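You operate a simulated robot arm through the tools that you are given. There is no shell and no other tool. Be economical: measure what you need, move in short steps, check, and stop when the job is done.

You are at the controls of a simulated two-armed robot. One attempt, no reset.

Task
Unscrew both fixture nuts into the blue tray; carry it to the trolley.
Fine: both hands carry the tray; it ends level on the top deck with both nuts in it; the ring marked 72 stays.

The check looks at the end state, three seconds after you hand in, the way a careful person would. Anything else that was tipped, shoved, dropped, spilled or broken makes it a failure.

Robot
Two 6-joint arms with two-finger parallel grippers on one trunk, on a base that drives. Base frame: it is fixed to the floor where the robot stands at the start and does not move with it; the origin is under the middle of the robot, x ahead of it, y to its left, z up. Lengths are in mm, angles in degrees, forces in N, time in s.
The left shoulder is at the start at [60, 187, 1122], the right one opposite. With the tool pointing down near the work surface each hand reaches from about 220 to 620 mm from the robot's upright axis, wherever it stands, measured 20 degrees to its own side. Places, roughly: blue steel tray (31x22x10 cm) [500, 300, 800]; in the blue steel tray [500, 300, 800]; top deck of the blue trolley [600, -700, 800]. Payload 1.57 kg a hand.
The tool frame of a hand sits at the grasp point between the pads (the TCP): z along the fingers, y along the line on which they close. The tips reach 30 mm beyond it. The gripper opens to 110 mm. The fingers are 24 mm wide and 12 mm thick; the gripper's body (48 by 112 mm) begins 78 mm behind the TCP.
Orientation is that of the tool frame in the base frame, as a unit quaternion [x, y, z, w]. With the fingers straight down and closing along the base's y, the tool's x points along the base's -x, its y along +y and its z along -z.

Tools
- The arms move only by the tool servo_tool. It takes "left_plan", "right_plan" or both (then of equal length, played together; a hand with none holds still); each is text: rows parted by semicolons, each of 6 numbers parted by spaces: the shift along the tool's x, y, z in units of 400 mm (1.0 is 400 mm), then the turn, a rotation vector about the tool's x, y, z in units of 90 degrees (1.0 is 90 degrees). In form: x y z rx ry rz; .... A call has 1 to 10 rows; each row is the pose to reach, as a shift and turn from the pose commanded when the call began, along the tool's axes at that moment. "left_claw" and "right_claw" are, for a hand that has rows, the closure, from 0 (fully open) to 1 (shut), set as the call begins (left out, the last holds). A call with a number of a shift or a turn outside -1 to 1 is refused whole. Rows are played at 5 a second. More than 50 mm and 8.6 degrees between two rows, or a gripper value outside its range, and nothing of the call is played. Where a pose cannot be reached the arm comes as near as it can. A force on the tool above 40 N (or 10 N above the force at the start of the call, whichever is more), or a blocked arm, ends the call early, and 0.2 s more pass. Each finger travels about 153 mm/s and halts on what it meets, pressing with about 26 N; the grip force reading is that of the motor and also rises with nothing between the fingers. The clock runs only during rows and for 0.2 s after the last one: add rows that repeat a pose to give the fingers time. It gives the time, the measured TCP pose, the force on the tool (base axes), the opening and the grip force at its end, in the units of the frame above (readings bear some noise), with the torque about the TCP (base axes, N m) and any sound that the robot's microphone picked up.
- Cameras (640 x 400 px; columns grow to the right, rows downward): "scene" is now at [-0.7, -18.8, 1660.2]; the picture's right is [-0.31, -0.95, 0.00], its down [-0.75, 0.25, -0.61] and it looks along [0.58, -0.19, -0.79] (base axes); focal length 268 px, centre (320, 200). "left" rides on the left gripper at [70, -16, -141] in its tool frame; the picture's right is [0.23, 0.97, 0.00], its down [-0.86, 0.20, -0.48] and it looks along [-0.47, 0.11, 0.88] (tool axes); focal length 222 px, centre (320, 200). "right" rides on the right gripper at [70, 16, -141] in its tool frame; the picture's right is [-0.23, 0.97, 0.00], its down [-0.86, -0.20, -0.48] and it looks along [-0.47, -0.11, 0.88] (tool axes); focal length 222 px, centre (320, 200). There is no depth. A picture from a camera that has moved, and an enlarged one, comes with that camera's place and axes in the base frame and with its lens. The place of the scene camera against the robot may be out by one fixed shift of up to 18 mm in any direction.
- grab_frame(camera): a new picture of that camera. No time passes.
- slide_trunk(by): slides the trunk up (or, below 0, down) by that many mm; the arms and the scene camera ride with it, the base frame stays. It gives what a move gives, with no picture.
- drive_base(legs): drives the robot by 1 to 6 legs, each [ahead, left, turn to the left] in mm, mm and degrees, along the robot's own axes; the way and the turn of a leg run together, so that a leg with both is an arc; at most 1500 mm and 180 degrees a leg. The arms and the cameras ride along, it lands a little off, and it stops where it bumps. It gives what a move gives.
- aim_head(pan, tilt): turns the head with the scene camera to pan (to the left, within 86 degrees either way) and tilt (down, from -29 to 69), counted from straight ahead of the robot. It gives what a move gives.
- zoom(camera, box): a new picture of the part [left, top, right, bottom] of that camera's present view, enlarged. No time passes.
- sign_off(): hands the job in; it is judged then, once.

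Go step by step. Nothing tells you exact positions but the pictures and the camera data: compare them with the known pose of the tool, close in by small moves and look again before you grip or let go. The budget is 120 turns and 108 pictures, counting those below and the enlarged ones. Unless the task says otherwise, let go and move clear before handing in, and close with one line.

The tools are called after "Request:" as name(argument=value, ...) on one line, values as JSON. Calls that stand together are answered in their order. servo_tool: Moves the arms, as the interface text tells. Its arguments: {"type":"object","properties":{"left_plan":{"type":"string"},"left_claw":{"type":"number"},"right_plan":{"type":"string"},"right_claw":{"type":"number"}},"required":[]} The other tools are called the same way: slide_trunk (by) slides the trunk up or down; drive_base (legs) drives the base; aim_head (pan, tilt) turns the head that bears the scene camera; grab_frame (camera) takes a picture; zoom (camera, box) takes an enlarged picture of a part of a camera's view; sign_off () hands the job in.

At the start:

```text
t: 0.0
left_tool_pos: [467.5, 89.2, 1167.9]
left_tool_rot: [0.0, 1.0, 0.0, 0.0]
left_contact_force: [-0.5, 0.4, -1.2]
left_ft_torque: [0.02, 0.01, 0.03]
left_opening: 109.8
left_gripper_force: 0.1
right_tool_pos: [473.0, -234.2, 1171.3]
right_tool_rot: [-0.001, 1.0, 0.0, 0.0]
right_contact_force: [0.1, 0.1, -0.8]
right_ft_torque: [-0.02, 0.05, 0.01]
right_opening: 110.1
right_gripper_force: 0.0
trunk travel left (down, up): [-750.0, 240.0]
robot x, y, heading: [1.1, 1.0, -0.1]
head pan, tilt: [-18.3, 52.1]
```

scene: 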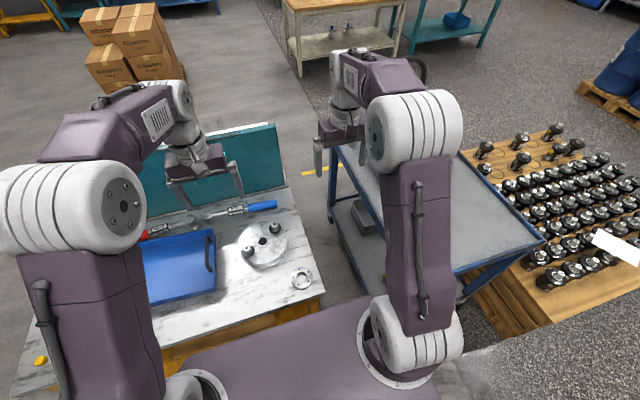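
right: 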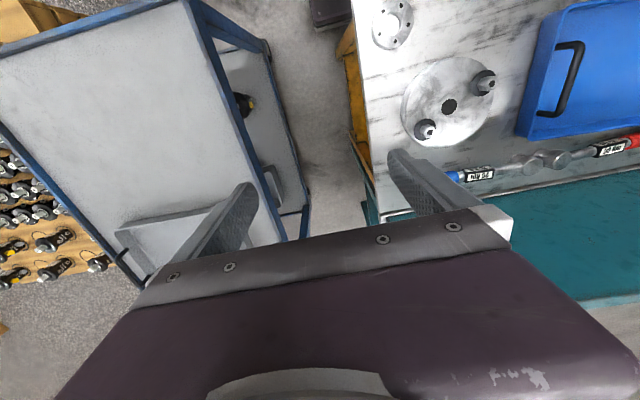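
left: 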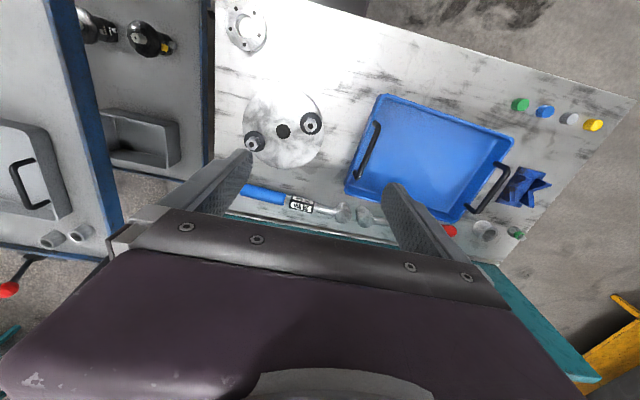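

I see the bench with the blue tray, a round fixture with two knob-like nuts, a ring near the front edge, and the trolley at right. I'll look closer at the fixture and tray.

Request:
zoom(camera="left", box=[200, 0, 360, 220])

Request:
zoom(camera="right", box=[340, 0, 640, 190])

Request:
zoom(camera="scene", box=[120, 180, 340, 320])

```text
1.82 times, centred on (280, 110) of left
camera zoom: at [396.9, 74.2, 1309.8], right [-0.23, 0.97, 0.0], down [0.86, 0.2, 0.48], along [0.47, 0.11, -0.88], focal length 404 px, centre (393, 364)
```

zoom: 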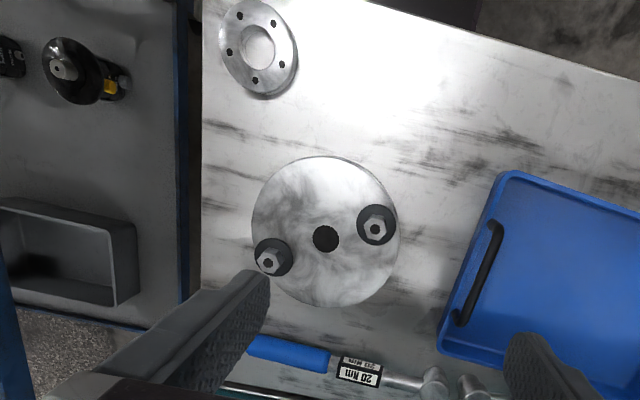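

```text
2.11 times, centred on (490, 95) of right
camera zoom: at [402.6, -217.8, 1314.0], right [0.23, 0.97, 0.0], down [0.86, -0.2, 0.48], along [0.47, -0.11, -0.88], focal length 468 px, centre (-38, 421)
```

zoom: 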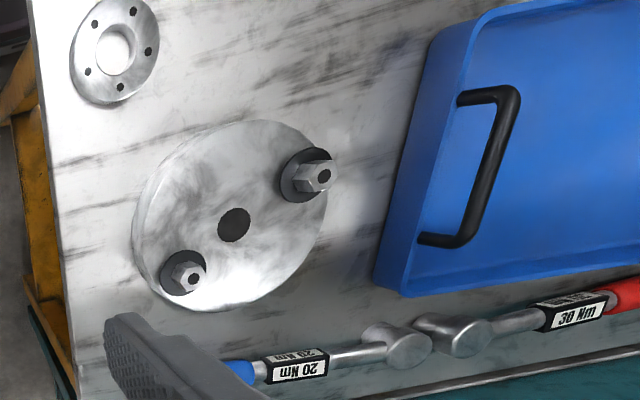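

```text
2.86 times, centred on (230, 250) of scene
camera zoom: at [-0.7, -18.8, 1660.2], right [-0.31, -0.95, 0.0], down [-0.75, 0.25, -0.61], along [0.58, -0.19, -0.79], focal length 765 px, centre (577, 57)
```

zoom: 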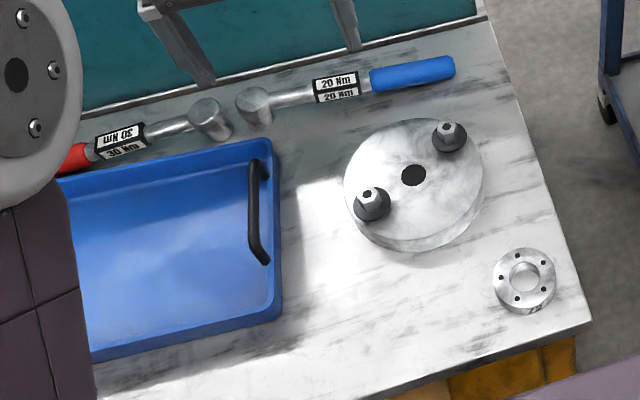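

Triangulating the two wrist views: nut tops at about (478, 75, 870) and (540, −31, 870), plate top near z 831, and bench near 800. I'll lower the left hand above the nearer nut and look.

Request:
servo_tool(left_plan="-0.005 -0.007 0.11 0 0 0; -0.01 -0.014 0.22 0 0 0; -0.016 -0.021 0.33 0 0 0; -0.021 -0.028 0.43 0 0 0; -0.026 -0.036 0.52 0 0 0")

Request:
grab_frame(camera="left")

Request:
zoom(camera="scene", box=[200, 180, 340, 300])

```text
t: 1.2
left_tool_pos: [478.3, 76.9, 960.1]
left_tool_rot: [0.0, 1.0, 0.0, 0.0]
left_contact_force: [0.1, -0.7, 0.1]
left_ft_torque: [0.01, 0.02, 0.03]
left_opening: 110.0
left_gripper_force: 0.1
right_tool_pos: [474.2, -234.0, 1172.3]
right_tool_rot: [0.0, 1.0, 0.0, -0.002]
right_contact_force: [-0.6, -1.1, 0.2]
right_ft_torque: [0.03, 0.01, 0.02]
right_opening: 110.0
right_gripper_force: 0.0
trunk travel left (down, up): [-750.0, 240.0]
robot x, y, heading: [2.2, 0.7, -0.2]
head pan, tilt: [-18.3, 52.1]
```

```text
101 pictures are left
camera left: at [408.0, 60.8, 1101.3], right [-0.23, 0.97, 0.0], down [0.86, 0.2, 0.48], along [0.47, 0.11, -0.88], focal length 222 px, centre (320, 200)
```

left: 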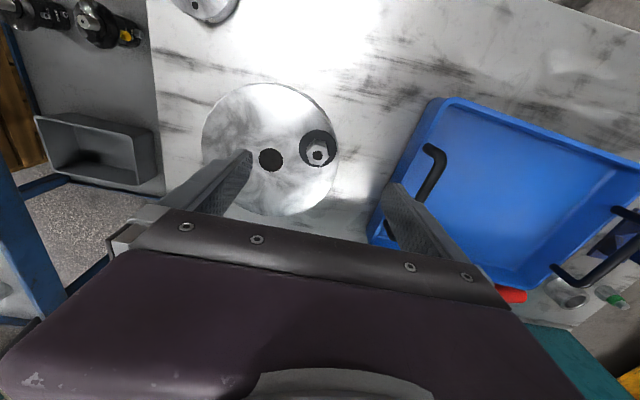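

```text
3.33 times, centred on (270, 240) of scene
camera zoom: at [0.5, -18.9, 1660.2], right [-0.31, -0.95, 0.0], down [-0.75, 0.25, -0.61], along [0.58, -0.19, -0.79], focal length 892 px, centre (487, 67)
```

zoom: 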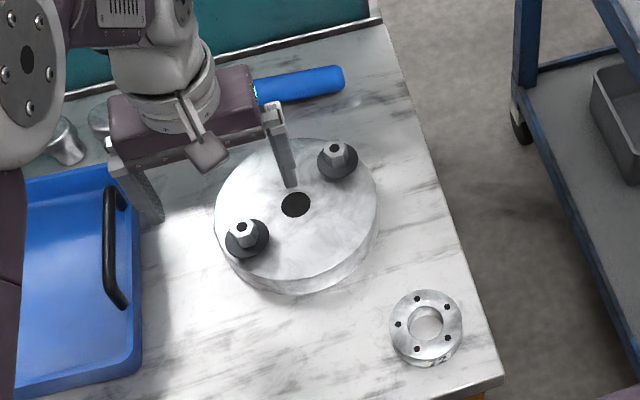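

The hand is over the nut. I'll zoom in to judge the hex orientation and height.

Request:
zoom(camera="left", box=[280, 120, 360, 170])

Request:
zoom(camera="scene", box=[240, 210, 300, 248])

```text
8.00 times, centred on (320, 145) of left
camera zoom: at [408.0, 60.8, 1101.3], right [-0.23, 0.97, 0.0], down [0.86, 0.2, 0.48], along [0.47, 0.11, -0.88], focal length 1777 px, centre (320, 640)
```

zoom: 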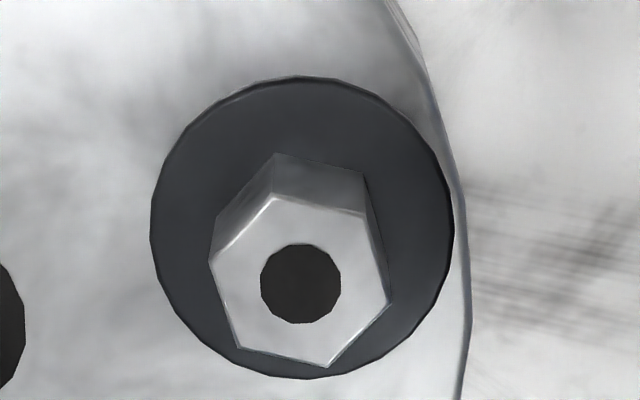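

```text
10.53 times, centred on (270, 229) of scene
camera zoom: at [0.5, -18.9, 1660.2], right [-0.31, -0.95, 0.0], down [-0.75, 0.25, -0.61], along [0.58, -0.19, -0.79], focal length 2818 px, centre (846, -105)
```

zoom: 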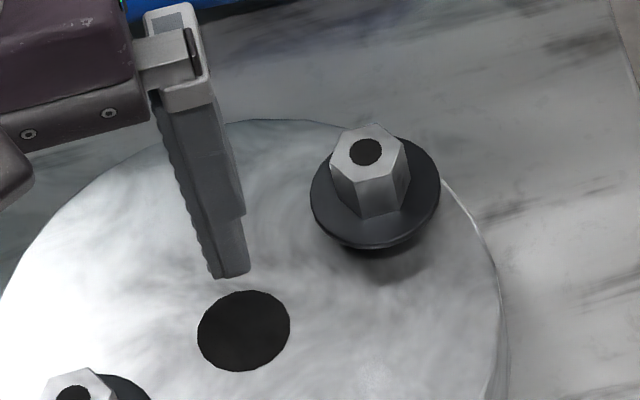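

The hex is about 21.5 mm across flats, with corners along ±y and a flange top near z 843. I'll rotate the tool clockwise (seen from above) to −81° to gain unscrewing travel.

Request:
servo_tool(left_plan="0 0 0 0 0 0.09; 0 0 0 0 0 0.18; 0 0 0 0 0 0.27; 0 0 0 0 0 0.36; 0 0 0 0 0 0.45; 0 0 0 0 0 0.54; 0 0 0 0 0 0.63; 0 0 0 0 0 0.72; 0 0 0 0 0 0.81; 0 0 0 0 0 0.9", left_claw=0.4)

Request:
grab_frame(camera="left")

```text
t: 3.4
left_tool_pos: [478.6, 76.2, 960.2]
left_tool_rot: [0.651, 0.759, 0.001, 0.0]
left_contact_force: [-0.1, 0.1, -0.6]
left_ft_torque: [-0.01, -0.04, -0.02]
left_opening: 66.2
left_gripper_force: 0.0
right_tool_pos: [471.8, -235.1, 1172.1]
right_tool_rot: [0.0, 1.0, -0.001, 0.0]
right_contact_force: [0.9, -0.5, 0.4]
right_ft_torque: [-0.01, -0.02, -0.02]
right_opening: 110.3
right_gripper_force: 0.2
trunk travel left (down, up): [-750.0, 240.0]
robot x, y, heading: [-1.4, 0.4, -0.2]
head pan, tilt: [-18.3, 52.1]
```

```text
97 pictures are left
camera left: at [450.4, 142.4, 1101.0], right [0.93, 0.37, 0.0], down [0.33, -0.81, 0.48], along [0.18, -0.44, -0.88], focal length 222 px, centre (320, 200)
```

left: 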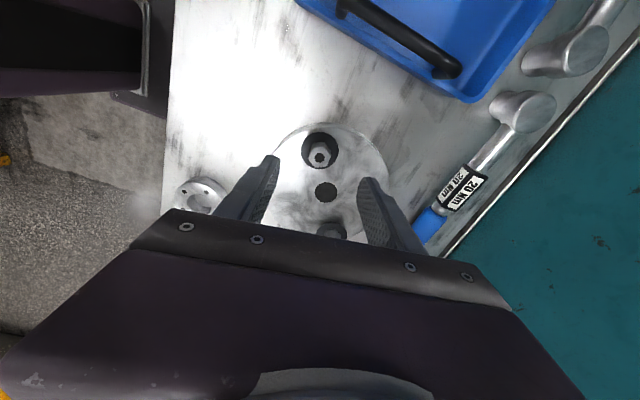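

The wrist reaches this fine. I'll finish to −90°, which aligns with two flats, then descend so the tips are at about z 850 and look.

Request:
servo_tool(left_plan="-0.002 0 0.06 0 0 0.05; -0.004 0 0.13 0 0 0.1; -0.004 0 0.2 0 0 0.1; -0.004 0 0.2 0 0 0.1", left_claw=0.5)

Request:
zoom(camera="left", box=[220, 90, 420, 215])

Request:
zoom(camera="scene", box=[220, 190, 320, 252])

```text
t: 4.4
left_tool_pos: [478.1, 75.5, 879.3]
left_tool_rot: [0.708, 0.706, 0.0, 0.0]
left_contact_force: [0.1, 0.5, -0.4]
left_ft_torque: [-0.01, -0.01, -0.01]
left_opening: 54.9
left_gripper_force: 0.1
right_tool_pos: [473.0, -234.0, 1172.8]
right_tool_rot: [-0.001, 1.0, 0.0, 0.0]
right_contact_force: [-1.0, -0.2, -0.1]
right_ft_torque: [0.0, -0.02, 0.02]
right_opening: 110.1
right_gripper_force: 0.0
trunk travel left (down, up): [-750.0, 240.0]
robot x, y, heading: [1.3, 1.3, -0.1]
head pan, tilt: [-18.3, 52.1]
```

```text
3.20 times, centred on (320, 152) of left
camera zoom: at [460.8, 145.3, 1020.2], right [0.97, 0.23, 0.0], down [0.2, -0.86, 0.48], along [0.11, -0.47, -0.88], focal length 711 px, centre (320, 352)
```

zoom: 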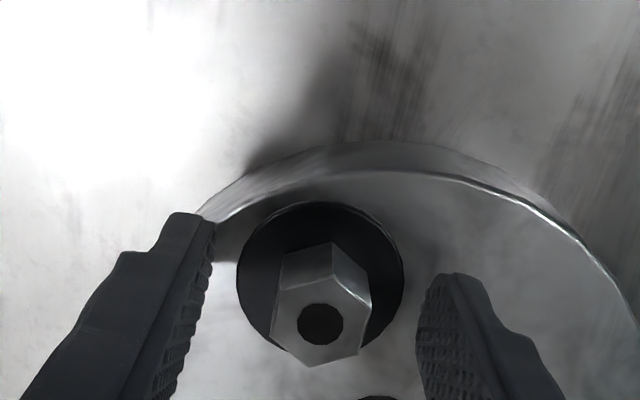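

```text
6.40 times, centred on (270, 221) of scene
camera zoom: at [-1.0, -18.9, 1660.2], right [-0.31, -0.95, 0.0], down [-0.75, 0.25, -0.61], along [0.58, -0.19, -0.79], focal length 1713 px, centre (640, 66)
```

zoom: 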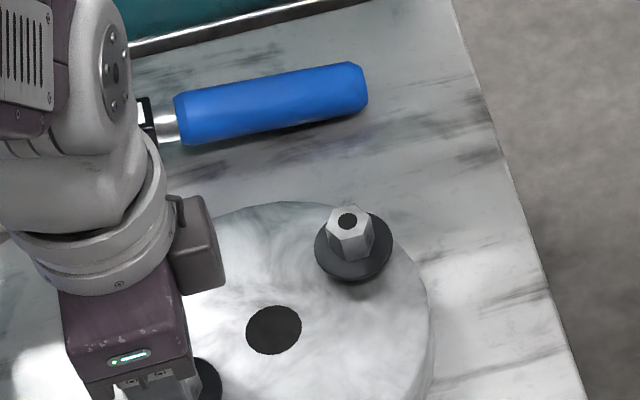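

The nut sits between the pads. I'll nudge −1.5 mm in y and close.

Request:
servo_tool(left_plan="-0.004 0 0 0 0 0; -0.004 0 0 0 0 0; -0.004 0 0 0 0 0")

Request:
servo_tool(left_plan="0 0 0 0 0 0; 0 0 0 0 0 0; 0 0 0 0 0 0", left_claw=1)

Request:
servo_tool(left_plan="0 0 0 0 0 -0.09; 0 0 0 0 0 -0.18; 0 0 -0.001 0 0 -0.27; 0 0 -0.001 0 0 -0.36; 0 0 -0.001 0 0 -0.45; 0 0 -0.001 0 0 -0.54; 0 0 -0.001 0 0 -0.63")

Request:
zoom(camera="left", box=[220, 90, 420, 215])

```text
t: 5.2
left_tool_pos: [478.4, 72.7, 879.5]
left_tool_rot: [0.707, 0.707, 0.001, 0.0]
left_contact_force: [-0.5, -0.9, -1.1]
left_ft_torque: [0.04, -0.04, 0.01]
left_opening: 55.2
left_gripper_force: 0.0
right_tool_pos: [473.0, -234.3, 1171.6]
right_tool_rot: [0.0, 1.0, 0.001, 0.0]
right_contact_force: [0.8, -0.2, 0.1]
right_ft_torque: [-0.01, 0.01, -0.02]
right_opening: 110.1
right_gripper_force: 0.0
trunk travel left (down, up): [-750.0, 240.0]
robot x, y, heading: [3.0, 0.7, -0.1]
head pan, tilt: [-18.3, 52.1]
```

```text
t: 6.0
left_tool_pos: [478.9, 72.6, 880.4]
left_tool_rot: [0.707, 0.708, 0.0, 0.0]
left_contact_force: [3.4, -0.2, 1.3]
left_ft_torque: [0.02, -0.12, -0.01]
left_opening: 42.6
left_gripper_force: 25.8
right_tool_pos: [473.0, -234.1, 1171.5]
right_tool_rot: [-0.001, 1.0, 0.0, 0.0]
right_contact_force: [-0.3, -0.6, -0.2]
right_ft_torque: [-0.03, 0.02, -0.03]
right_opening: 110.0
right_gripper_force: 0.1
trunk travel left (down, up): [-750.0, 240.0]
robot x, y, heading: [-3.0, 0.4, -0.1]
head pan, tilt: [-18.3, 52.1]
```

```text
t: 7.6
left_tool_pos: [480.2, 73.0, 882.7]
left_tool_rot: [0.284, 0.959, 0.0, 0.003]
left_contact_force: [11.7, 6.5, 17.4]
left_ft_torque: [0.49, -0.07, -0.03]
left_opening: 42.4
left_gripper_force: 25.7
right_tool_pos: [473.3, -232.7, 1172.2]
right_tool_rot: [0.0, 1.0, 0.0, 0.0]
right_contact_force: [-0.1, 0.6, -0.2]
right_ft_torque: [0.01, 0.03, -0.02]
right_opening: 110.0
right_gripper_force: 0.1
trunk travel left (down, up): [-750.0, 240.0]
robot x, y, heading: [-0.3, -0.8, -0.1]
head pan, tilt: [-18.3, 52.1]
```

```text
3.20 times, centred on (320, 152) of left
camera zoom: at [410.5, 98.5, 1022.4], right [0.34, 0.94, 0.0], down [0.82, -0.3, 0.48], along [0.45, -0.16, -0.88], focal length 711 px, centre (320, 352)
```

zoom: 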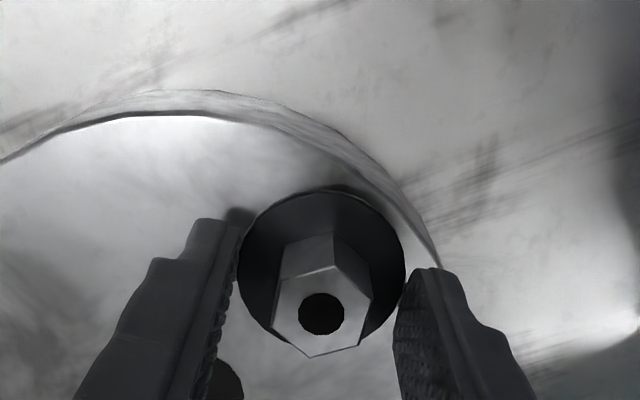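

The pads are gripping the round flange (42 mm), and the nut turned with the hand and is rising. I'll keep turning counterclockwise while lifting slightly.

Request:
servo_tool(left_plan="0 0 -0.004 0 0 -0.09; 0 0 -0.006 0 0 -0.18; 0 0 -0.007 0 0 -0.27; 0 0 -0.008 0 0 -0.36; 0 0 -0.009 0 0 -0.45; 0 0 -0.010 0 0 -0.54; 0 0 -0.011 0 0 -0.63; 0 0 -0.012 0 0 -0.72; 0 0 -0.013 0 0 -0.81; 0 0 -0.014 0 0 -0.9")

Request:
zoom(camera="left", box=[220, 90, 420, 215])

Request:
zoom(camera="scene", box=[220, 190, 320, 252])

```text
t: 9.8
left_tool_pos: [478.7, 74.1, 884.8]
left_tool_rot: [-0.406, 0.914, 0.0, -0.002]
left_contact_force: [7.1, 7.3, -14.6]
left_ft_torque: [0.26, -0.25, -0.04]
left_opening: 42.7
left_gripper_force: 26.7
right_tool_pos: [475.9, -231.5, 1171.9]
right_tool_rot: [-0.001, 1.0, -0.002, 0.0]
right_contact_force: [-0.1, 0.6, 0.4]
right_ft_torque: [0.01, -0.01, -0.03]
right_opening: 110.0
right_gripper_force: 0.0
trunk travel left (down, up): [-750.0, 240.0]
robot x, y, heading: [2.2, -2.0, 0.0]
head pan, tilt: [-18.3, 52.1]
```

```text
3.20 times, centred on (320, 152) of left
camera zoom: at [443.7, 11.9, 1025.9], right [-0.87, 0.48, 0.0], down [0.43, 0.77, 0.48], along [0.23, 0.42, -0.88], focal length 711 px, centre (320, 352)
```

zoom: 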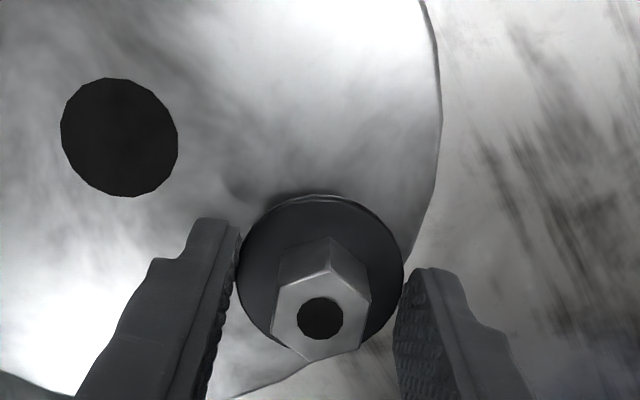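

```text
6.40 times, centred on (270, 221) of scene
camera zoom: at [3.0, -16.2, 1660.0], right [-0.31, -0.95, 0.0], down [-0.75, 0.25, -0.61], along [0.58, -0.19, -0.79], focal length 1713 px, centre (640, 66)
```

zoom: 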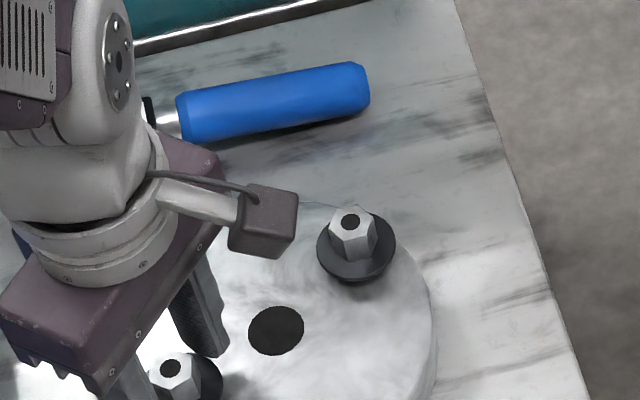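

The nut follows well (138° so far). I'll continue to about +90° without extra lift.

Request:
servo_tool(left_plan="0 0 0 0 0 -0.09; 0 0 0 0 0 -0.18; 0 0 0 0 0 -0.27; 0 0 0 0 0 -0.36; 0 0 0 0 0 -0.45; 0 0 0 0 0 -0.54; 0 0 0 0 0 -0.63; 0 0 0 0 0 -0.72")

Request:
zoom(camera="left", box=[220, 90, 420, 215])

```text
t: 11.6
left_tool_pos: [479.3, 74.3, 887.3]
left_tool_rot: [0.833, -0.554, 0.001, 0.0]
left_contact_force: [-3.3, 9.0, 8.1]
left_ft_torque: [0.28, 0.25, -0.02]
left_opening: 42.7
left_gripper_force: 26.1
right_tool_pos: [471.7, -232.0, 1173.6]
right_tool_rot: [0.0, 1.0, -0.001, 0.001]
right_contact_force: [-0.6, -1.1, 0.3]
right_ft_torque: [-0.01, 0.0, -0.01]
right_opening: 109.9
right_gripper_force: 0.0
trunk travel left (down, up): [-750.0, 240.0]
robot x, y, heading: [2.2, 0.7, 0.1]
head pan, tilt: [-18.3, 52.1]
```

```text
3.20 times, centred on (320, 152) of left
camera zoom: at [519.1, 16.4, 1028.4], right [-0.81, -0.58, 0.0], down [-0.51, 0.71, 0.48], along [-0.28, 0.39, -0.88], focal length 711 px, centre (320, 352)
```

zoom: 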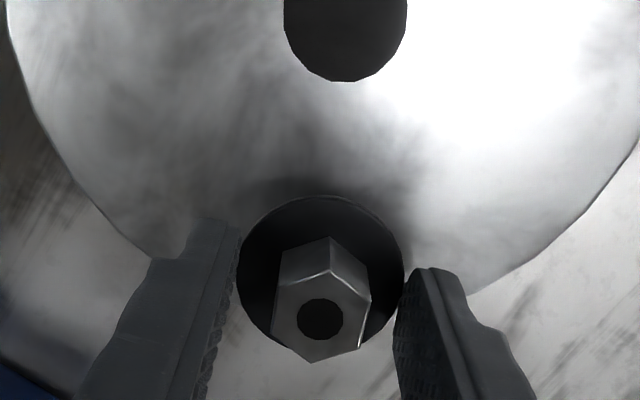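

The nut has risen about 8 mm over about 200° of turn. I'll keep going in this grip while the wrist allows, lifting to match.

Request:
servo_tool(left_plan="0 0 -0.003 0 0 -0.09; 0 0 -0.004 0 0 -0.18; 0 0 -0.005 0 0 -0.27; 0 0 -0.006 0 0 -0.36; 0 0 -0.007 0 0 -0.45; 0 0 -0.008 0 0 -0.54; 0 0 -0.009 0 0 -0.63; 0 0 -0.009 0 0 -0.72")

Request:
zoom(camera="left", box=[220, 90, 420, 215])

Request:
zoom(camera="scene", box=[160, 170, 320, 270])

```text
t: 13.1
left_tool_pos: [479.4, 75.7, 891.0]
left_tool_rot: [0.988, -0.156, 0.002, 0.013]
left_contact_force: [-6.3, -29.8, -3.6]
left_ft_torque: [0.1, -0.04, 0.02]
left_opening: 20.8
left_gripper_force: 26.0
left hand out of reach, approached as far as the arm can: row 6, 7
right_tool_pos: [471.3, -242.4, 1170.7]
right_tool_rot: [0.001, 1.0, 0.003, 0.001]
right_contact_force: [-0.2, 0.5, 0.0]
right_ft_torque: [0.01, 0.03, 0.01]
right_opening: 109.9
right_gripper_force: 0.0
trunk travel left (down, up): [-750.0, 240.0]
robot x, y, heading: [-3.1, -1.4, -0.2]
head pan, tilt: [-18.3, 52.1]
stopped in row 7 (left hand): the force on the tool passed its limit at 58 N (the readings are from after the stop); the commanded pose is now the measured one
```

```text
3.20 times, centred on (320, 152) of left
camera zoom: at [549.1, 72.8, 1032.0], right [-0.08, -1.0, 0.03], down [-0.88, 0.09, 0.48], along [-0.48, 0.02, -0.88], focal length 711 px, centre (320, 352)
```

zoom: 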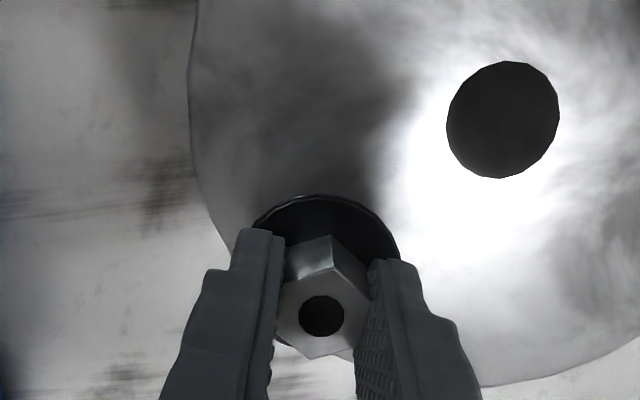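

```text
4.00 times, centred on (240, 220) of scene
camera zoom: at [-1.8, -28.1, 1660.1], right [-0.32, -0.95, -0.01], down [-0.75, 0.25, -0.61], along [0.58, -0.19, -0.79], focal length 1071 px, centre (640, 120)
```

zoom: 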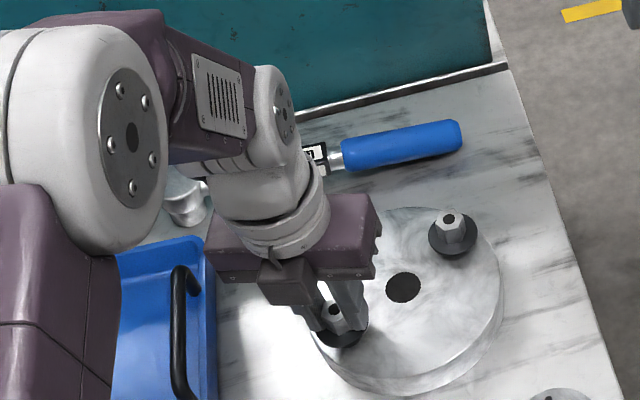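

The pads slipped up from the flange onto the hex, and the wrist is near its limit at about 160°. I'll open, back off and look at the nut.

Request:
servo_tool(left_plan="0 0 0 0 0 0; 0 0 0 0 0 0; 0 0 -0.05 0 0 0; 0 0 -0.12 0 0 0; 0 0 -0.12 0 0 0", left_claw=0.5)

Request:
grab_frame(camera="left")

Request:
zoom(camera="scene", box=[220, 200, 300, 250])

```text
t: 14.3
left_tool_pos: [481.3, 84.5, 937.3]
left_tool_rot: [0.988, -0.155, 0.003, 0.015]
left_contact_force: [0.2, -0.4, 0.0]
left_ft_torque: [0.03, -0.05, -0.01]
left_opening: 55.1
left_gripper_force: 0.0
right_tool_pos: [472.2, -236.8, 1171.5]
right_tool_rot: [0.001, 1.0, 0.001, 0.0]
right_contact_force: [-0.3, -0.5, 0.6]
right_ft_torque: [-0.02, 0.03, -0.02]
right_opening: 109.9
right_gripper_force: 0.0
trunk travel left (down, up): [-750.0, 240.0]
robot x, y, heading: [2.7, 1.7, -0.3]
head pan, tilt: [-18.3, 52.1]
```

```text
88 pictures are left
camera left: at [551.7, 83.6, 1078.4], right [-0.08, -1.0, 0.03], down [-0.88, 0.09, 0.48], along [-0.48, 0.01, -0.88], focal length 222 px, centre (320, 200)
```

left: 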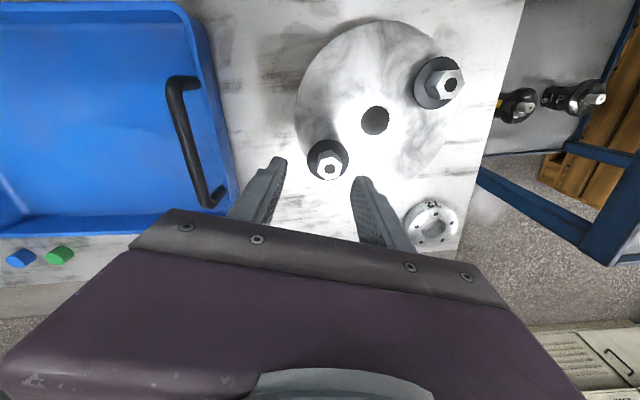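

```text
8.00 times, centred on (260, 225) of scene
camera zoom: at [-0.3, -19.9, 1660.1], right [-0.32, -0.95, 0.0], down [-0.75, 0.25, -0.61], along [0.58, -0.19, -0.79], focal length 2142 px, centre (800, 0)
```

zoom: 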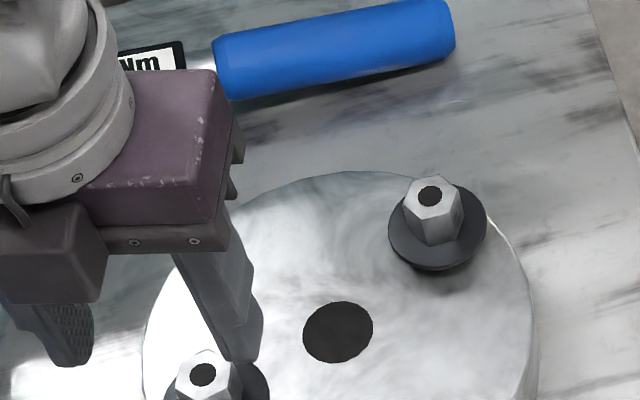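

I can see "72" on the flat ring near the bench edge, so that is the one to leave alone. The nut has risen about 10 mm, so I'll straighten the tool and wind the wrist back 240° for a second grip, this time on the hex.

Request:
servo_tool(left_plan="0.001 0.026 0 0.0188 -0.006 0; 0.001 0.026 0 0.0188 -0.006 0")

Request:
servo_tool(left_plan="0 0 0 0 0 0.0889; 0 0 0 0 0 0.1778; 0 0 0 0 0 0.2667; 0 0 0 0 0 0.3556; 0 0 0 0 0 0.4444; 0 0 0 0 0 0.5333; 0 0 0 0 0 0.6222; 0 0 0 0 0 0.7111; 0 0 0 0 0 0.8; 0 0 0 0 0 0.8889")

Request:
servo_tool(left_plan="0 0 0 0 0 0.0889; 0 0 0 0 0 0.1778; 0 0 0 0 0 0.2667; 0 0 0 0 0 0.3556; 0 0 0 0 0 0.4444; 0 0 0 0 0 0.5333; 0 0 0 0 0 0.6222; 0 0 0 0 0 0.7111; 0 0 0 0 0 0.8; 0 0 0 0 0 0.8889")

Request:
servo_tool(left_plan="0 0 0 0 0 0.0889; 0 0 0 0 0 0.1778; 0 0 0 0 0 0.2667; 0 0 0 0 0 0.3556; 0 0 0 0 0 0.4444; 0 0 0 0 0 0.5333; 0 0 0 0 0 0.6222; 0 0 0 0 0 0.7111; 0 0 0 0 0 0.8; 0 0 0 0 0 0.8889")

Request:
zoom(camera="left", box=[220, 90, 420, 215])

```text
t: 14.9
left_tool_pos: [481.0, 88.4, 938.0]
left_tool_rot: [0.987, -0.16, 0.001, 0.01]
left_contact_force: [0.1, 0.5, 0.5]
left_ft_torque: [0.01, -0.01, -0.03]
left_opening: 54.8
left_gripper_force: 0.0
left hand out of reach, approached as far as the arm can: row 1, 2
right_tool_pos: [472.9, -235.7, 1172.5]
right_tool_rot: [0.001, 1.0, 0.0, 0.0]
right_contact_force: [-0.2, 0.3, -0.1]
right_ft_torque: [-0.07, -0.01, 0.02]
right_opening: 110.0
right_gripper_force: 0.0
trunk travel left (down, up): [-750.0, 240.0]
robot x, y, heading: [1.0, -0.6, -0.1]
head pan, tilt: [-18.3, 52.1]
```

```text
t: 17.1
left_tool_pos: [479.5, 88.7, 937.6]
left_tool_rot: [-0.657, 0.754, 0.001, 0.001]
left_contact_force: [0.1, 0.0, 0.5]
left_ft_torque: [-0.04, -0.01, -0.02]
left_opening: 54.8
left_gripper_force: 0.2
right_tool_pos: [473.1, -235.4, 1172.3]
right_tool_rot: [0.001, 1.0, 0.0, -0.001]
right_contact_force: [0.9, 0.5, 0.8]
right_ft_torque: [-0.01, 0.02, 0.0]
right_opening: 110.0
right_gripper_force: 0.1
trunk travel left (down, up): [-750.0, 240.0]
robot x, y, heading: [-0.8, -2.6, -0.2]
head pan, tilt: [-18.3, 52.1]
```

```text
t: 19.3
left_tool_pos: [478.0, 89.5, 938.2]
left_tool_rot: [-0.018, 1.0, 0.0, 0.001]
left_contact_force: [0.2, -0.4, 0.3]
left_ft_torque: [-0.01, -0.01, 0.03]
left_opening: 55.2
left_gripper_force: 0.1
right_tool_pos: [472.4, -236.1, 1171.5]
right_tool_rot: [0.001, 1.0, 0.0, 0.0]
right_contact_force: [0.1, 0.3, 0.8]
right_ft_torque: [0.01, -0.01, -0.01]
right_opening: 110.1
right_gripper_force: 0.1
trunk travel left (down, up): [-750.0, 240.0]
robot x, y, heading: [1.6, -1.0, -0.2]
head pan, tilt: [-18.3, 52.1]
```

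```text
t: 21.5
left_tool_pos: [479.1, 87.7, 938.1]
left_tool_rot: [0.628, 0.778, 0.0, 0.0]
left_contact_force: [-0.3, 0.5, 0.2]
left_ft_torque: [-0.01, -0.01, -0.01]
left_opening: 54.8
left_gripper_force: 0.0
right_tool_pos: [472.8, -235.4, 1171.9]
right_tool_rot: [0.002, 1.0, 0.0, 0.0]
right_contact_force: [0.2, 0.1, 0.1]
right_ft_torque: [0.01, 0.0, -0.01]
right_opening: 109.8
right_gripper_force: 0.1
trunk travel left (down, up): [-750.0, 240.0]
robot x, y, heading: [-1.6, 1.2, -0.2]
head pan, tilt: [-18.3, 52.1]
```

```text
3.20 times, centred on (320, 152) of left
camera zoom: at [447.3, 153.3, 1078.6], right [0.9, 0.43, 0.0], down [0.37, -0.8, 0.48], along [0.21, -0.43, -0.88], focal length 711 px, centre (320, 352)
```

zoom: 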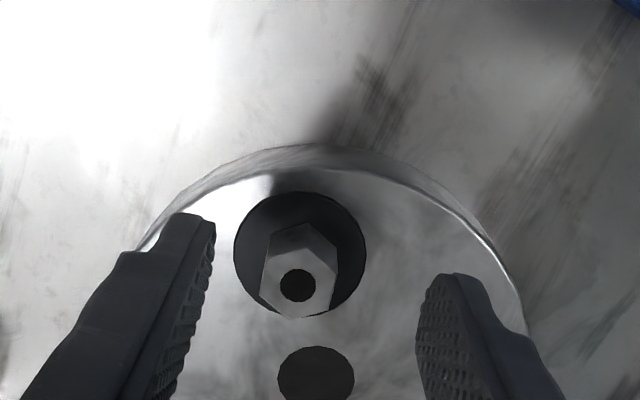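

The nut is aligned relative to the hand. I'll shift −13.5 mm in y, lower to TCP z 893 and grip the hex, then turn.

Request:
servo_tool(left_plan="-0.0333 -0.0083 0 0 0 0; -0.0333 -0.0083 0.056 0 0 0; -0.0333 -0.0083 0.1125 0 0 0; -0.0333 -0.0083 0.1125 0 0 0")

Request:
servo_tool(left_plan="0 0 0 0 0 0; 0 0 0 0 0 0; 0 0 0 0 0 0", left_claw=1)

Request:
zoom(camera="left", box=[220, 90, 420, 215])

```text
t: 22.5
left_tool_pos: [479.8, 76.5, 894.1]
left_tool_rot: [0.628, 0.778, 0.001, 0.001]
left_contact_force: [0.0, -0.4, -0.3]
left_ft_torque: [0.0, -0.02, 0.01]
left_opening: 55.2
left_gripper_force: 0.1
right_tool_pos: [472.4, -235.0, 1172.0]
right_tool_rot: [0.0, 1.0, -0.001, 0.0]
right_contact_force: [-0.4, -0.6, 0.1]
right_ft_torque: [-0.03, 0.0, 0.01]
right_opening: 110.1
right_gripper_force: 0.0
trunk travel left (down, up): [-750.0, 240.0]
robot x, y, heading: [1.1, 1.3, 0.3]
head pan, tilt: [-18.3, 52.1]
```

```text
t: 23.3
left_tool_pos: [478.3, 75.6, 892.9]
left_tool_rot: [0.628, 0.778, 0.001, 0.0]
left_contact_force: [-2.8, -1.4, -1.9]
left_ft_torque: [-0.08, 0.12, 0.0]
left_opening: 21.0
left_gripper_force: 26.5
right_tool_pos: [473.0, -235.3, 1171.7]
right_tool_rot: [0.001, 1.0, -0.001, 0.0]
right_contact_force: [0.4, -0.3, -0.2]
right_ft_torque: [0.01, 0.05, -0.02]
right_opening: 110.1
right_gripper_force: 0.1
trunk travel left (down, up): [-750.0, 240.0]
robot x, y, heading: [-2.4, 2.1, -0.1]
head pan, tilt: [-18.3, 52.1]
```

```text
3.20 times, centred on (320, 152) of left
camera zoom: at [446.4, 140.3, 1034.3], right [0.9, 0.43, 0.0], down [0.38, -0.79, 0.48], along [0.21, -0.43, -0.88], focal length 711 px, centre (320, 352)
```

zoom: 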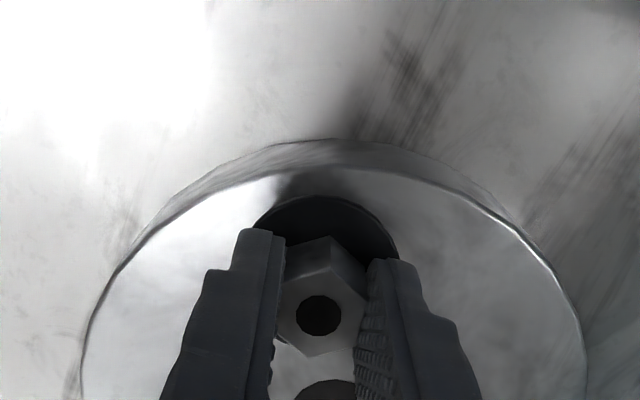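

It's a clean hex grip (21 mm). I'll turn counterclockwise with lift matched to the thread.

Request:
servo_tool(left_plan="0 0 -0.0008 0 0 -0.0889; 0 0 -0.0016 0 0 -0.1778; 0 0 -0.0024 0 0 -0.2667; 0 0 -0.0032 0 0 -0.3556; 0 0 -0.004 0 0 -0.4444; 0 0 -0.0048 0 0 -0.5333; 0 0 -0.0056 0 0 -0.6222; 0 0 -0.0063 0 0 -0.7111; 0 0 -0.007 0 0 -0.8; 0 0 -0.0077 0 0 -0.8889")

Request:
servo_tool(left_plan="0 0 -0.0008 0 0 -0.0889; 0 0 -0.0016 0 0 -0.1778; 0 0 -0.0024 0 0 -0.2667; 0 0 -0.0032 0 0 -0.3556; 0 0 -0.004 0 0 -0.4444; 0 0 -0.0048 0 0 -0.5333; 0 0 -0.0056 0 0 -0.6222; 0 0 -0.0063 0 0 -0.7111; 0 0 -0.007 0 0 -0.8; 0 0 -0.0077 0 0 -0.8889")

Request:
grab_frame(camera="left")

Request:
zoom(camera="scene", box=[200, 200, 280, 250])

```text
t: 25.5
left_tool_pos: [480.1, 74.1, 895.9]
left_tool_rot: [-0.019, 1.0, -0.001, 0.0]
left_contact_force: [1.1, -0.5, 0.2]
left_ft_torque: [-0.02, 0.02, -0.01]
left_opening: 20.9
left_gripper_force: 26.7
right_tool_pos: [473.0, -235.4, 1171.4]
right_tool_rot: [0.001, 1.0, 0.0, 0.0]
right_contact_force: [-0.3, 0.0, 0.4]
right_ft_torque: [-0.02, 0.08, -0.04]
right_opening: 110.3
right_gripper_force: 0.1
trunk travel left (down, up): [-750.0, 240.0]
robot x, y, heading: [-0.3, -0.3, -0.4]
head pan, tilt: [-18.3, 52.1]
```

```text
t: 27.7
left_tool_pos: [479.6, 74.5, 900.0]
left_tool_rot: [-0.659, 0.752, 0.0, 0.002]
left_contact_force: [-0.7, 1.0, -0.2]
left_ft_torque: [0.0, 0.03, -0.04]
left_opening: 21.0
left_gripper_force: 26.3
right_tool_pos: [472.9, -236.3, 1172.0]
right_tool_rot: [0.001, 1.0, 0.0, 0.001]
right_contact_force: [-0.2, 0.2, -0.1]
right_ft_torque: [-0.02, 0.0, 0.02]
right_opening: 110.0
right_gripper_force: 0.0
trunk travel left (down, up): [-750.0, 240.0]
robot x, y, heading: [0.2, 2.1, -0.0]
head pan, tilt: [-18.3, 52.1]
```

```text
84 pictures are left
camera left: at [484.4, 3.2, 1040.0], right [-1.0, -0.1, 0.0], down [-0.09, 0.87, 0.48], along [-0.04, 0.48, -0.88], focal length 222 px, centre (320, 200)
```

left: 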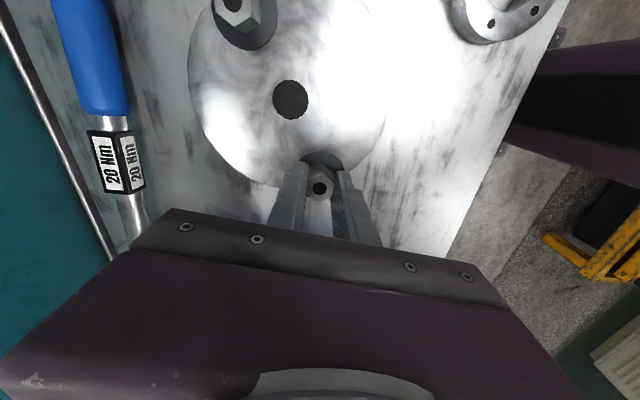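

```text
8.00 times, centred on (240, 225) of scene
camera zoom: at [-0.7, -19.2, 1660.2], right [-0.32, -0.95, 0.0], down [-0.75, 0.25, -0.61], along [0.58, -0.19, -0.79], focal length 2142 px, centre (960, 0)
```

zoom: 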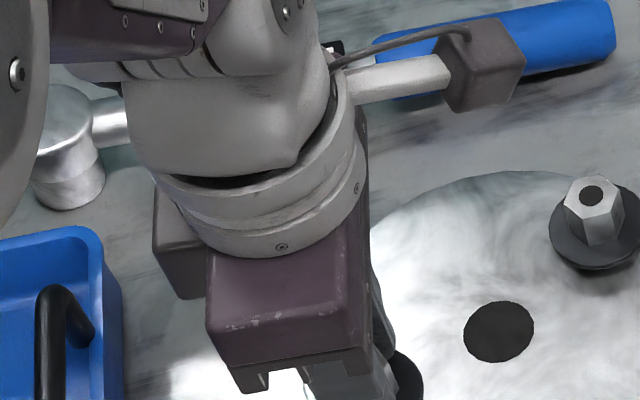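

There is essentially no reaction force now, so the nut may be free. I'll try a small lift of 4 mm.

Request:
servo_tool(left_plan="0 0 -0.004 0 0 0; 0 0 -0.008 0 0 0; 0 0 -0.01 0 0 0")

```text
t: 28.5
left_tool_pos: [479.1, 73.2, 903.0]
left_tool_rot: [-0.658, 0.753, -0.001, 0.002]
left_contact_force: [-0.1, -0.1, -1.1]
left_ft_torque: [0.01, 0.02, 0.01]
left_opening: 20.8
left_gripper_force: 26.5
right_tool_pos: [472.8, -235.4, 1172.1]
right_tool_rot: [0.0, 1.0, 0.0, 0.0]
right_contact_force: [0.3, 0.3, -0.4]
right_ft_torque: [0.02, 0.01, 0.03]
right_opening: 110.1
right_gripper_force: 0.0
trunk travel left (down, up): [-750.0, 240.0]
robot x, y, heading: [-0.7, 2.4, 0.0]
head pan, tilt: [-18.3, 52.1]
```

The nut is free. I'll lift it to clear the tray rim and look at the tray.

Request:
servo_tool(left_plan="0 0 -0.08 0 0 0; 0 0 -0.16 0 0 0; 0 0 -0.24 0 0 0; 0 0 -0.25 0 0 0")

Request:
grab_frame(camera="left")

Request:
grab_frame(camera="scene")

Request:
grab_frame(camera="right")

```text
t: 29.5
left_tool_pos: [479.4, 75.8, 1003.5]
left_tool_rot: [-0.657, 0.754, 0.0, 0.001]
left_contact_force: [-0.5, -0.3, -1.3]
left_ft_torque: [0.01, 0.0, 0.01]
left_opening: 20.6
left_gripper_force: 25.9
right_tool_pos: [473.6, -236.1, 1172.7]
right_tool_rot: [0.0, 1.0, 0.0, 0.001]
right_contact_force: [0.4, -0.4, 0.5]
right_ft_torque: [-0.01, -0.01, 0.0]
right_opening: 110.2
right_gripper_force: 0.1
trunk travel left (down, up): [-750.0, 240.0]
robot x, y, heading: [-2.4, -0.7, -0.3]
head pan, tilt: [-18.3, 52.1]
```

```text
82 pictures are left
camera left: at [483.9, 4.2, 1144.4], right [-1.0, -0.09, 0.0], down [-0.08, 0.87, 0.48], along [-0.04, 0.48, -0.88], focal length 222 px, centre (320, 200)
```

left: 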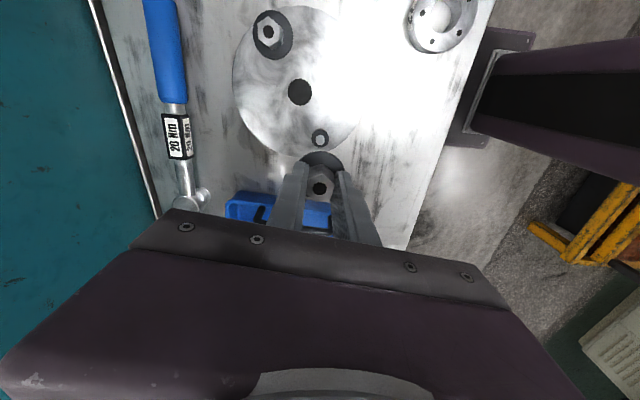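

```text
81 pictures are left
camera scene: at [-0.7, -19.2, 1660.2], right [-0.32, -0.95, 0.0], down [-0.75, 0.25, -0.61], along [0.58, -0.19, -0.79], focal length 268 px, centre (320, 200)
```

scene: 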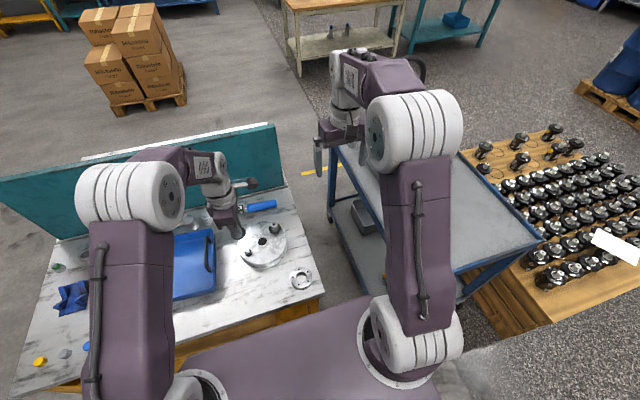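

```text
80 pictures are left
camera right: at [402.2, -219.0, 1313.9], right [0.23, 0.97, 0.0], down [0.85, -0.2, 0.48], along [0.47, -0.11, -0.88], focal length 222 px, centre (320, 200)
```

right: 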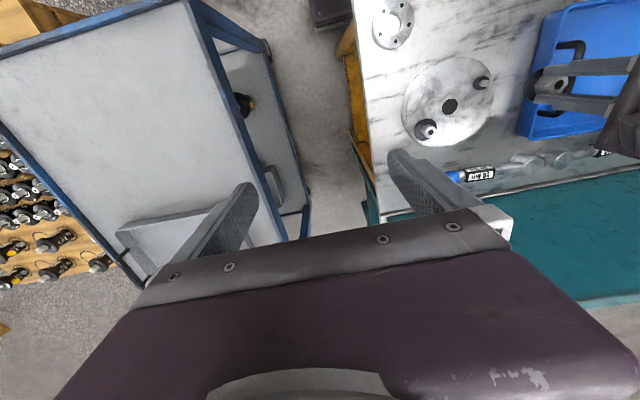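

The nut is held and clear. From the first view the tray rim spans x≈400–605, y≈185–480, centred at (503, 330), so I'll carry the nut over (490, 315).

Request:
servo_tool(left_plan="-0.1 0.006 0 0 0 0; -0.2 0.012 0 0 0 0; -0.3 0.018 0 0 0 0; -0.4 0.024 0 0 0 0; -0.5 0.03 0 0 0 0; -0.6 0.055 0 0 0 0; -0.6 0.055 0 0 0 0")

Request:
grab_frame(camera="left")

Request:
grab_frame(camera="scene")

```text
t: 31.1
left_tool_pos: [491.3, 314.6, 1001.0]
left_tool_rot: [-0.658, 0.753, 0.001, 0.001]
left_contact_force: [0.1, 0.0, -1.1]
left_ft_torque: [-0.02, 0.01, 0.03]
left_opening: 20.7
left_gripper_force: 25.7
right_tool_pos: [471.3, -236.4, 1171.3]
right_tool_rot: [0.001, 1.0, -0.001, 0.0]
right_contact_force: [-0.2, -0.6, -0.3]
right_ft_torque: [0.04, 0.05, 0.03]
right_opening: 110.1
right_gripper_force: 0.0
trunk travel left (down, up): [-750.0, 240.0]
robot x, y, heading: [-2.6, 0.6, -0.2]
head pan, tilt: [-18.3, 52.1]
```

```text
79 pictures are left
camera left: at [495.8, 243.4, 1141.6], right [-1.0, -0.09, 0.0], down [-0.08, 0.87, 0.48], along [-0.04, 0.48, -0.88], focal length 222 px, centre (320, 200)
```

left: 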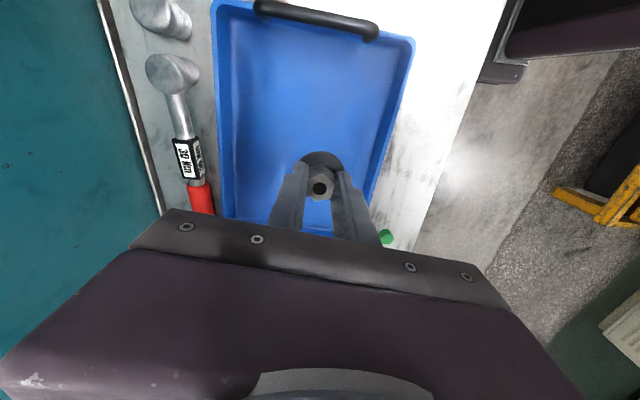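

```text
78 pictures are left
camera scene: at [-0.6, -19.8, 1660.2], right [-0.32, -0.95, 0.0], down [-0.75, 0.25, -0.61], along [0.58, -0.19, -0.79], focal length 268 px, centre (320, 200)
```

scene: 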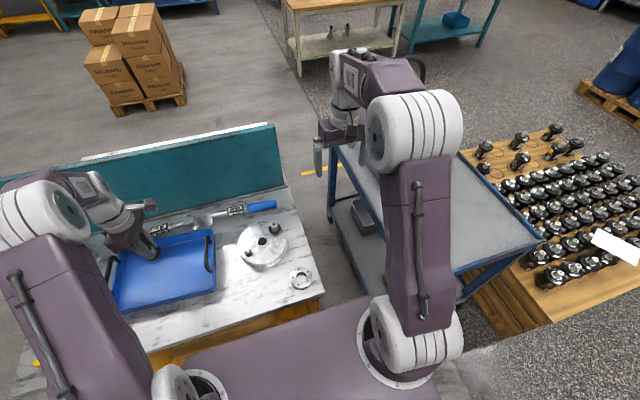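

The nut is over the tray interior. I'll descend in stages, watching the force.

Request:
servo_tool(left_plan="0 0 0.1 0 0 0; 0 0 0.2 0 0 0; 0 0 0.3 0 0 0; 0 0 0.36 0 0 0; 0 0 0.37 0 0 0")

Request:
servo_tool(left_plan="0 0 0.003 0 0 0; 0 0 0.006 0 0 0; 0 0 0.009 0 0 0; 0 0 0.012 0 0 0; 0 0 0.015 0 0 0")

Request:
zoom(camera="left", box=[220, 90, 420, 215])

Request:
zoom(camera="scene", box=[80, 210, 240, 310])

```text
t: 32.3
left_tool_pos: [488.0, 316.5, 855.5]
left_tool_rot: [-0.658, 0.753, -0.001, 0.001]
left_contact_force: [0.1, 0.0, -1.0]
left_ft_torque: [-0.02, 0.01, 0.02]
left_opening: 20.6
left_gripper_force: 25.6
right_tool_pos: [472.0, -235.9, 1172.0]
right_tool_rot: [0.001, 1.0, 0.0, 0.001]
right_contact_force: [-0.4, -0.9, 0.0]
right_ft_torque: [-0.03, -0.01, -0.02]
right_opening: 110.1
right_gripper_force: 0.1
trunk travel left (down, up): [-750.0, 240.0]
robot x, y, heading: [-2.1, 1.5, -0.2]
head pan, tilt: [-18.3, 52.1]
```

```text
t: 33.5
left_tool_pos: [490.3, 315.9, 850.2]
left_tool_rot: [-0.657, 0.754, 0.001, 0.002]
left_contact_force: [0.5, -0.1, -0.4]
left_ft_torque: [0.01, 0.02, 0.02]
left_opening: 20.4
left_gripper_force: 26.1
right_tool_pos: [471.9, -234.8, 1171.6]
right_tool_rot: [0.0, 1.0, 0.0, 0.0]
right_contact_force: [0.7, 0.0, 1.0]
right_ft_torque: [0.0, 0.02, 0.05]
right_opening: 110.2
right_gripper_force: 0.0
trunk travel left (down, up): [-750.0, 240.0]
robot x, y, heading: [0.4, -0.1, 0.2]
head pan, tilt: [-18.3, 52.1]
```

```text
3.20 times, centred on (320, 152) of left
camera zoom: at [494.8, 245.3, 990.1], right [-1.0, -0.09, 0.0], down [-0.08, 0.87, 0.48], along [-0.04, 0.48, -0.88], focal length 711 px, centre (320, 352)
```

zoom: 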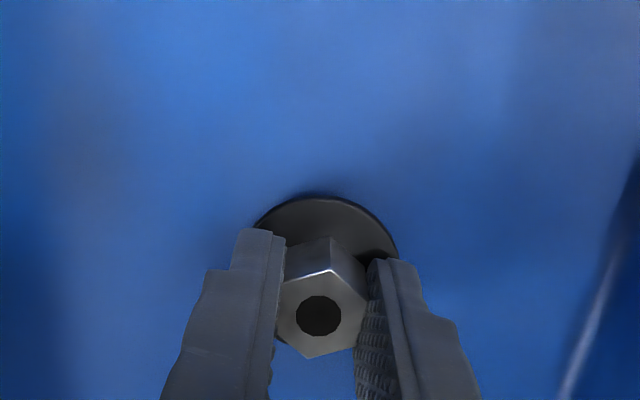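

```text
4.00 times, centred on (160, 260) of scene
camera zoom: at [-0.7, -19.0, 1660.2], right [-0.32, -0.95, 0.0], down [-0.75, 0.25, -0.61], along [0.58, -0.19, -0.79], focal length 1071 px, centre (960, -40)
```

zoom: 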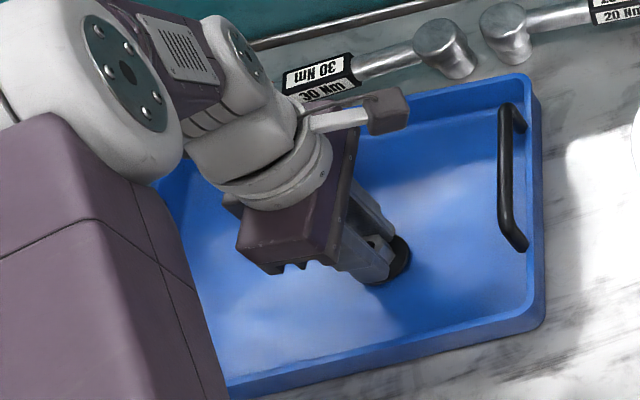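

Near the floor but with no contact yet, so I'll step down further.

Request:
servo_tool(left_plan="0 0 0.003 0 0 0; 0 0 0.006 0 0 0; 0 0 0.009 0 0 0; 0 0 0.011 0 0 0; 0 0 0.011 0 0 0")

Request:
servo_tool(left_plan="0 0 0.002 0 0 0; 0 0 0.004 0 0 0; 0 0 0.006 0 0 0; 0 0 0.008 0 0 0; 0 0 0.008 0 0 0")

Request:
zoom(camera="left", box=[220, 90, 420, 215])

```text
t: 34.7
left_tool_pos: [490.2, 315.7, 845.3]
left_tool_rot: [-0.658, 0.753, 0.001, 0.001]
left_contact_force: [0.4, 0.0, -1.2]
left_ft_torque: [0.0, 0.0, 0.01]
left_opening: 21.1
left_gripper_force: 26.2
right_tool_pos: [472.3, -235.3, 1172.0]
right_tool_rot: [0.001, 1.0, 0.0, 0.001]
right_contact_force: [0.5, 0.9, -0.1]
right_ft_torque: [-0.01, 0.01, 0.0]
right_opening: 110.4
right_gripper_force: 0.0
trunk travel left (down, up): [-750.0, 240.0]
robot x, y, heading: [-0.5, -0.5, -0.4]
head pan, tilt: [-18.3, 52.1]
```

```text
t: 35.9
left_tool_pos: [491.4, 316.0, 841.7]
left_tool_rot: [-0.658, 0.753, 0.0, 0.002]
left_contact_force: [0.9, -0.4, -1.3]
left_ft_torque: [0.03, -0.02, -0.04]
left_opening: 20.6
left_gripper_force: 26.2
right_tool_pos: [472.3, -235.6, 1171.4]
right_tool_rot: [0.0, 1.0, -0.001, 0.0]
right_contact_force: [-0.2, -0.6, -0.8]
right_ft_torque: [0.03, -0.04, 0.03]
right_opening: 109.9
right_gripper_force: 0.1
trunk travel left (down, up): [-750.0, 240.0]
robot x, y, heading: [1.7, -0.1, -0.2]
head pan, tilt: [-18.3, 52.1]
```

```text
3.20 times, centred on (320, 152) of left
camera zoom: at [495.8, 244.7, 982.3], right [-1.0, -0.09, 0.0], down [-0.08, 0.87, 0.48], along [-0.04, 0.48, -0.88], focal length 711 px, centre (320, 352)
```

zoom: 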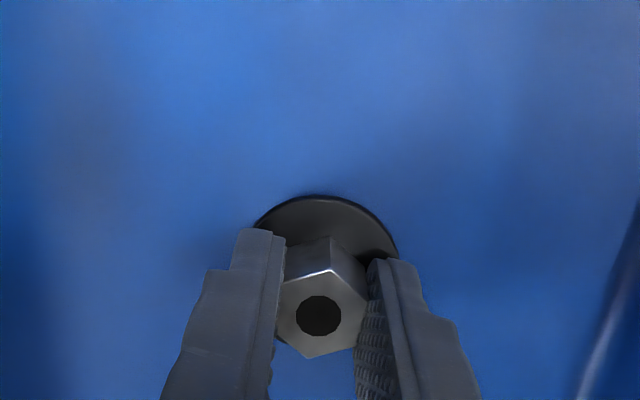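

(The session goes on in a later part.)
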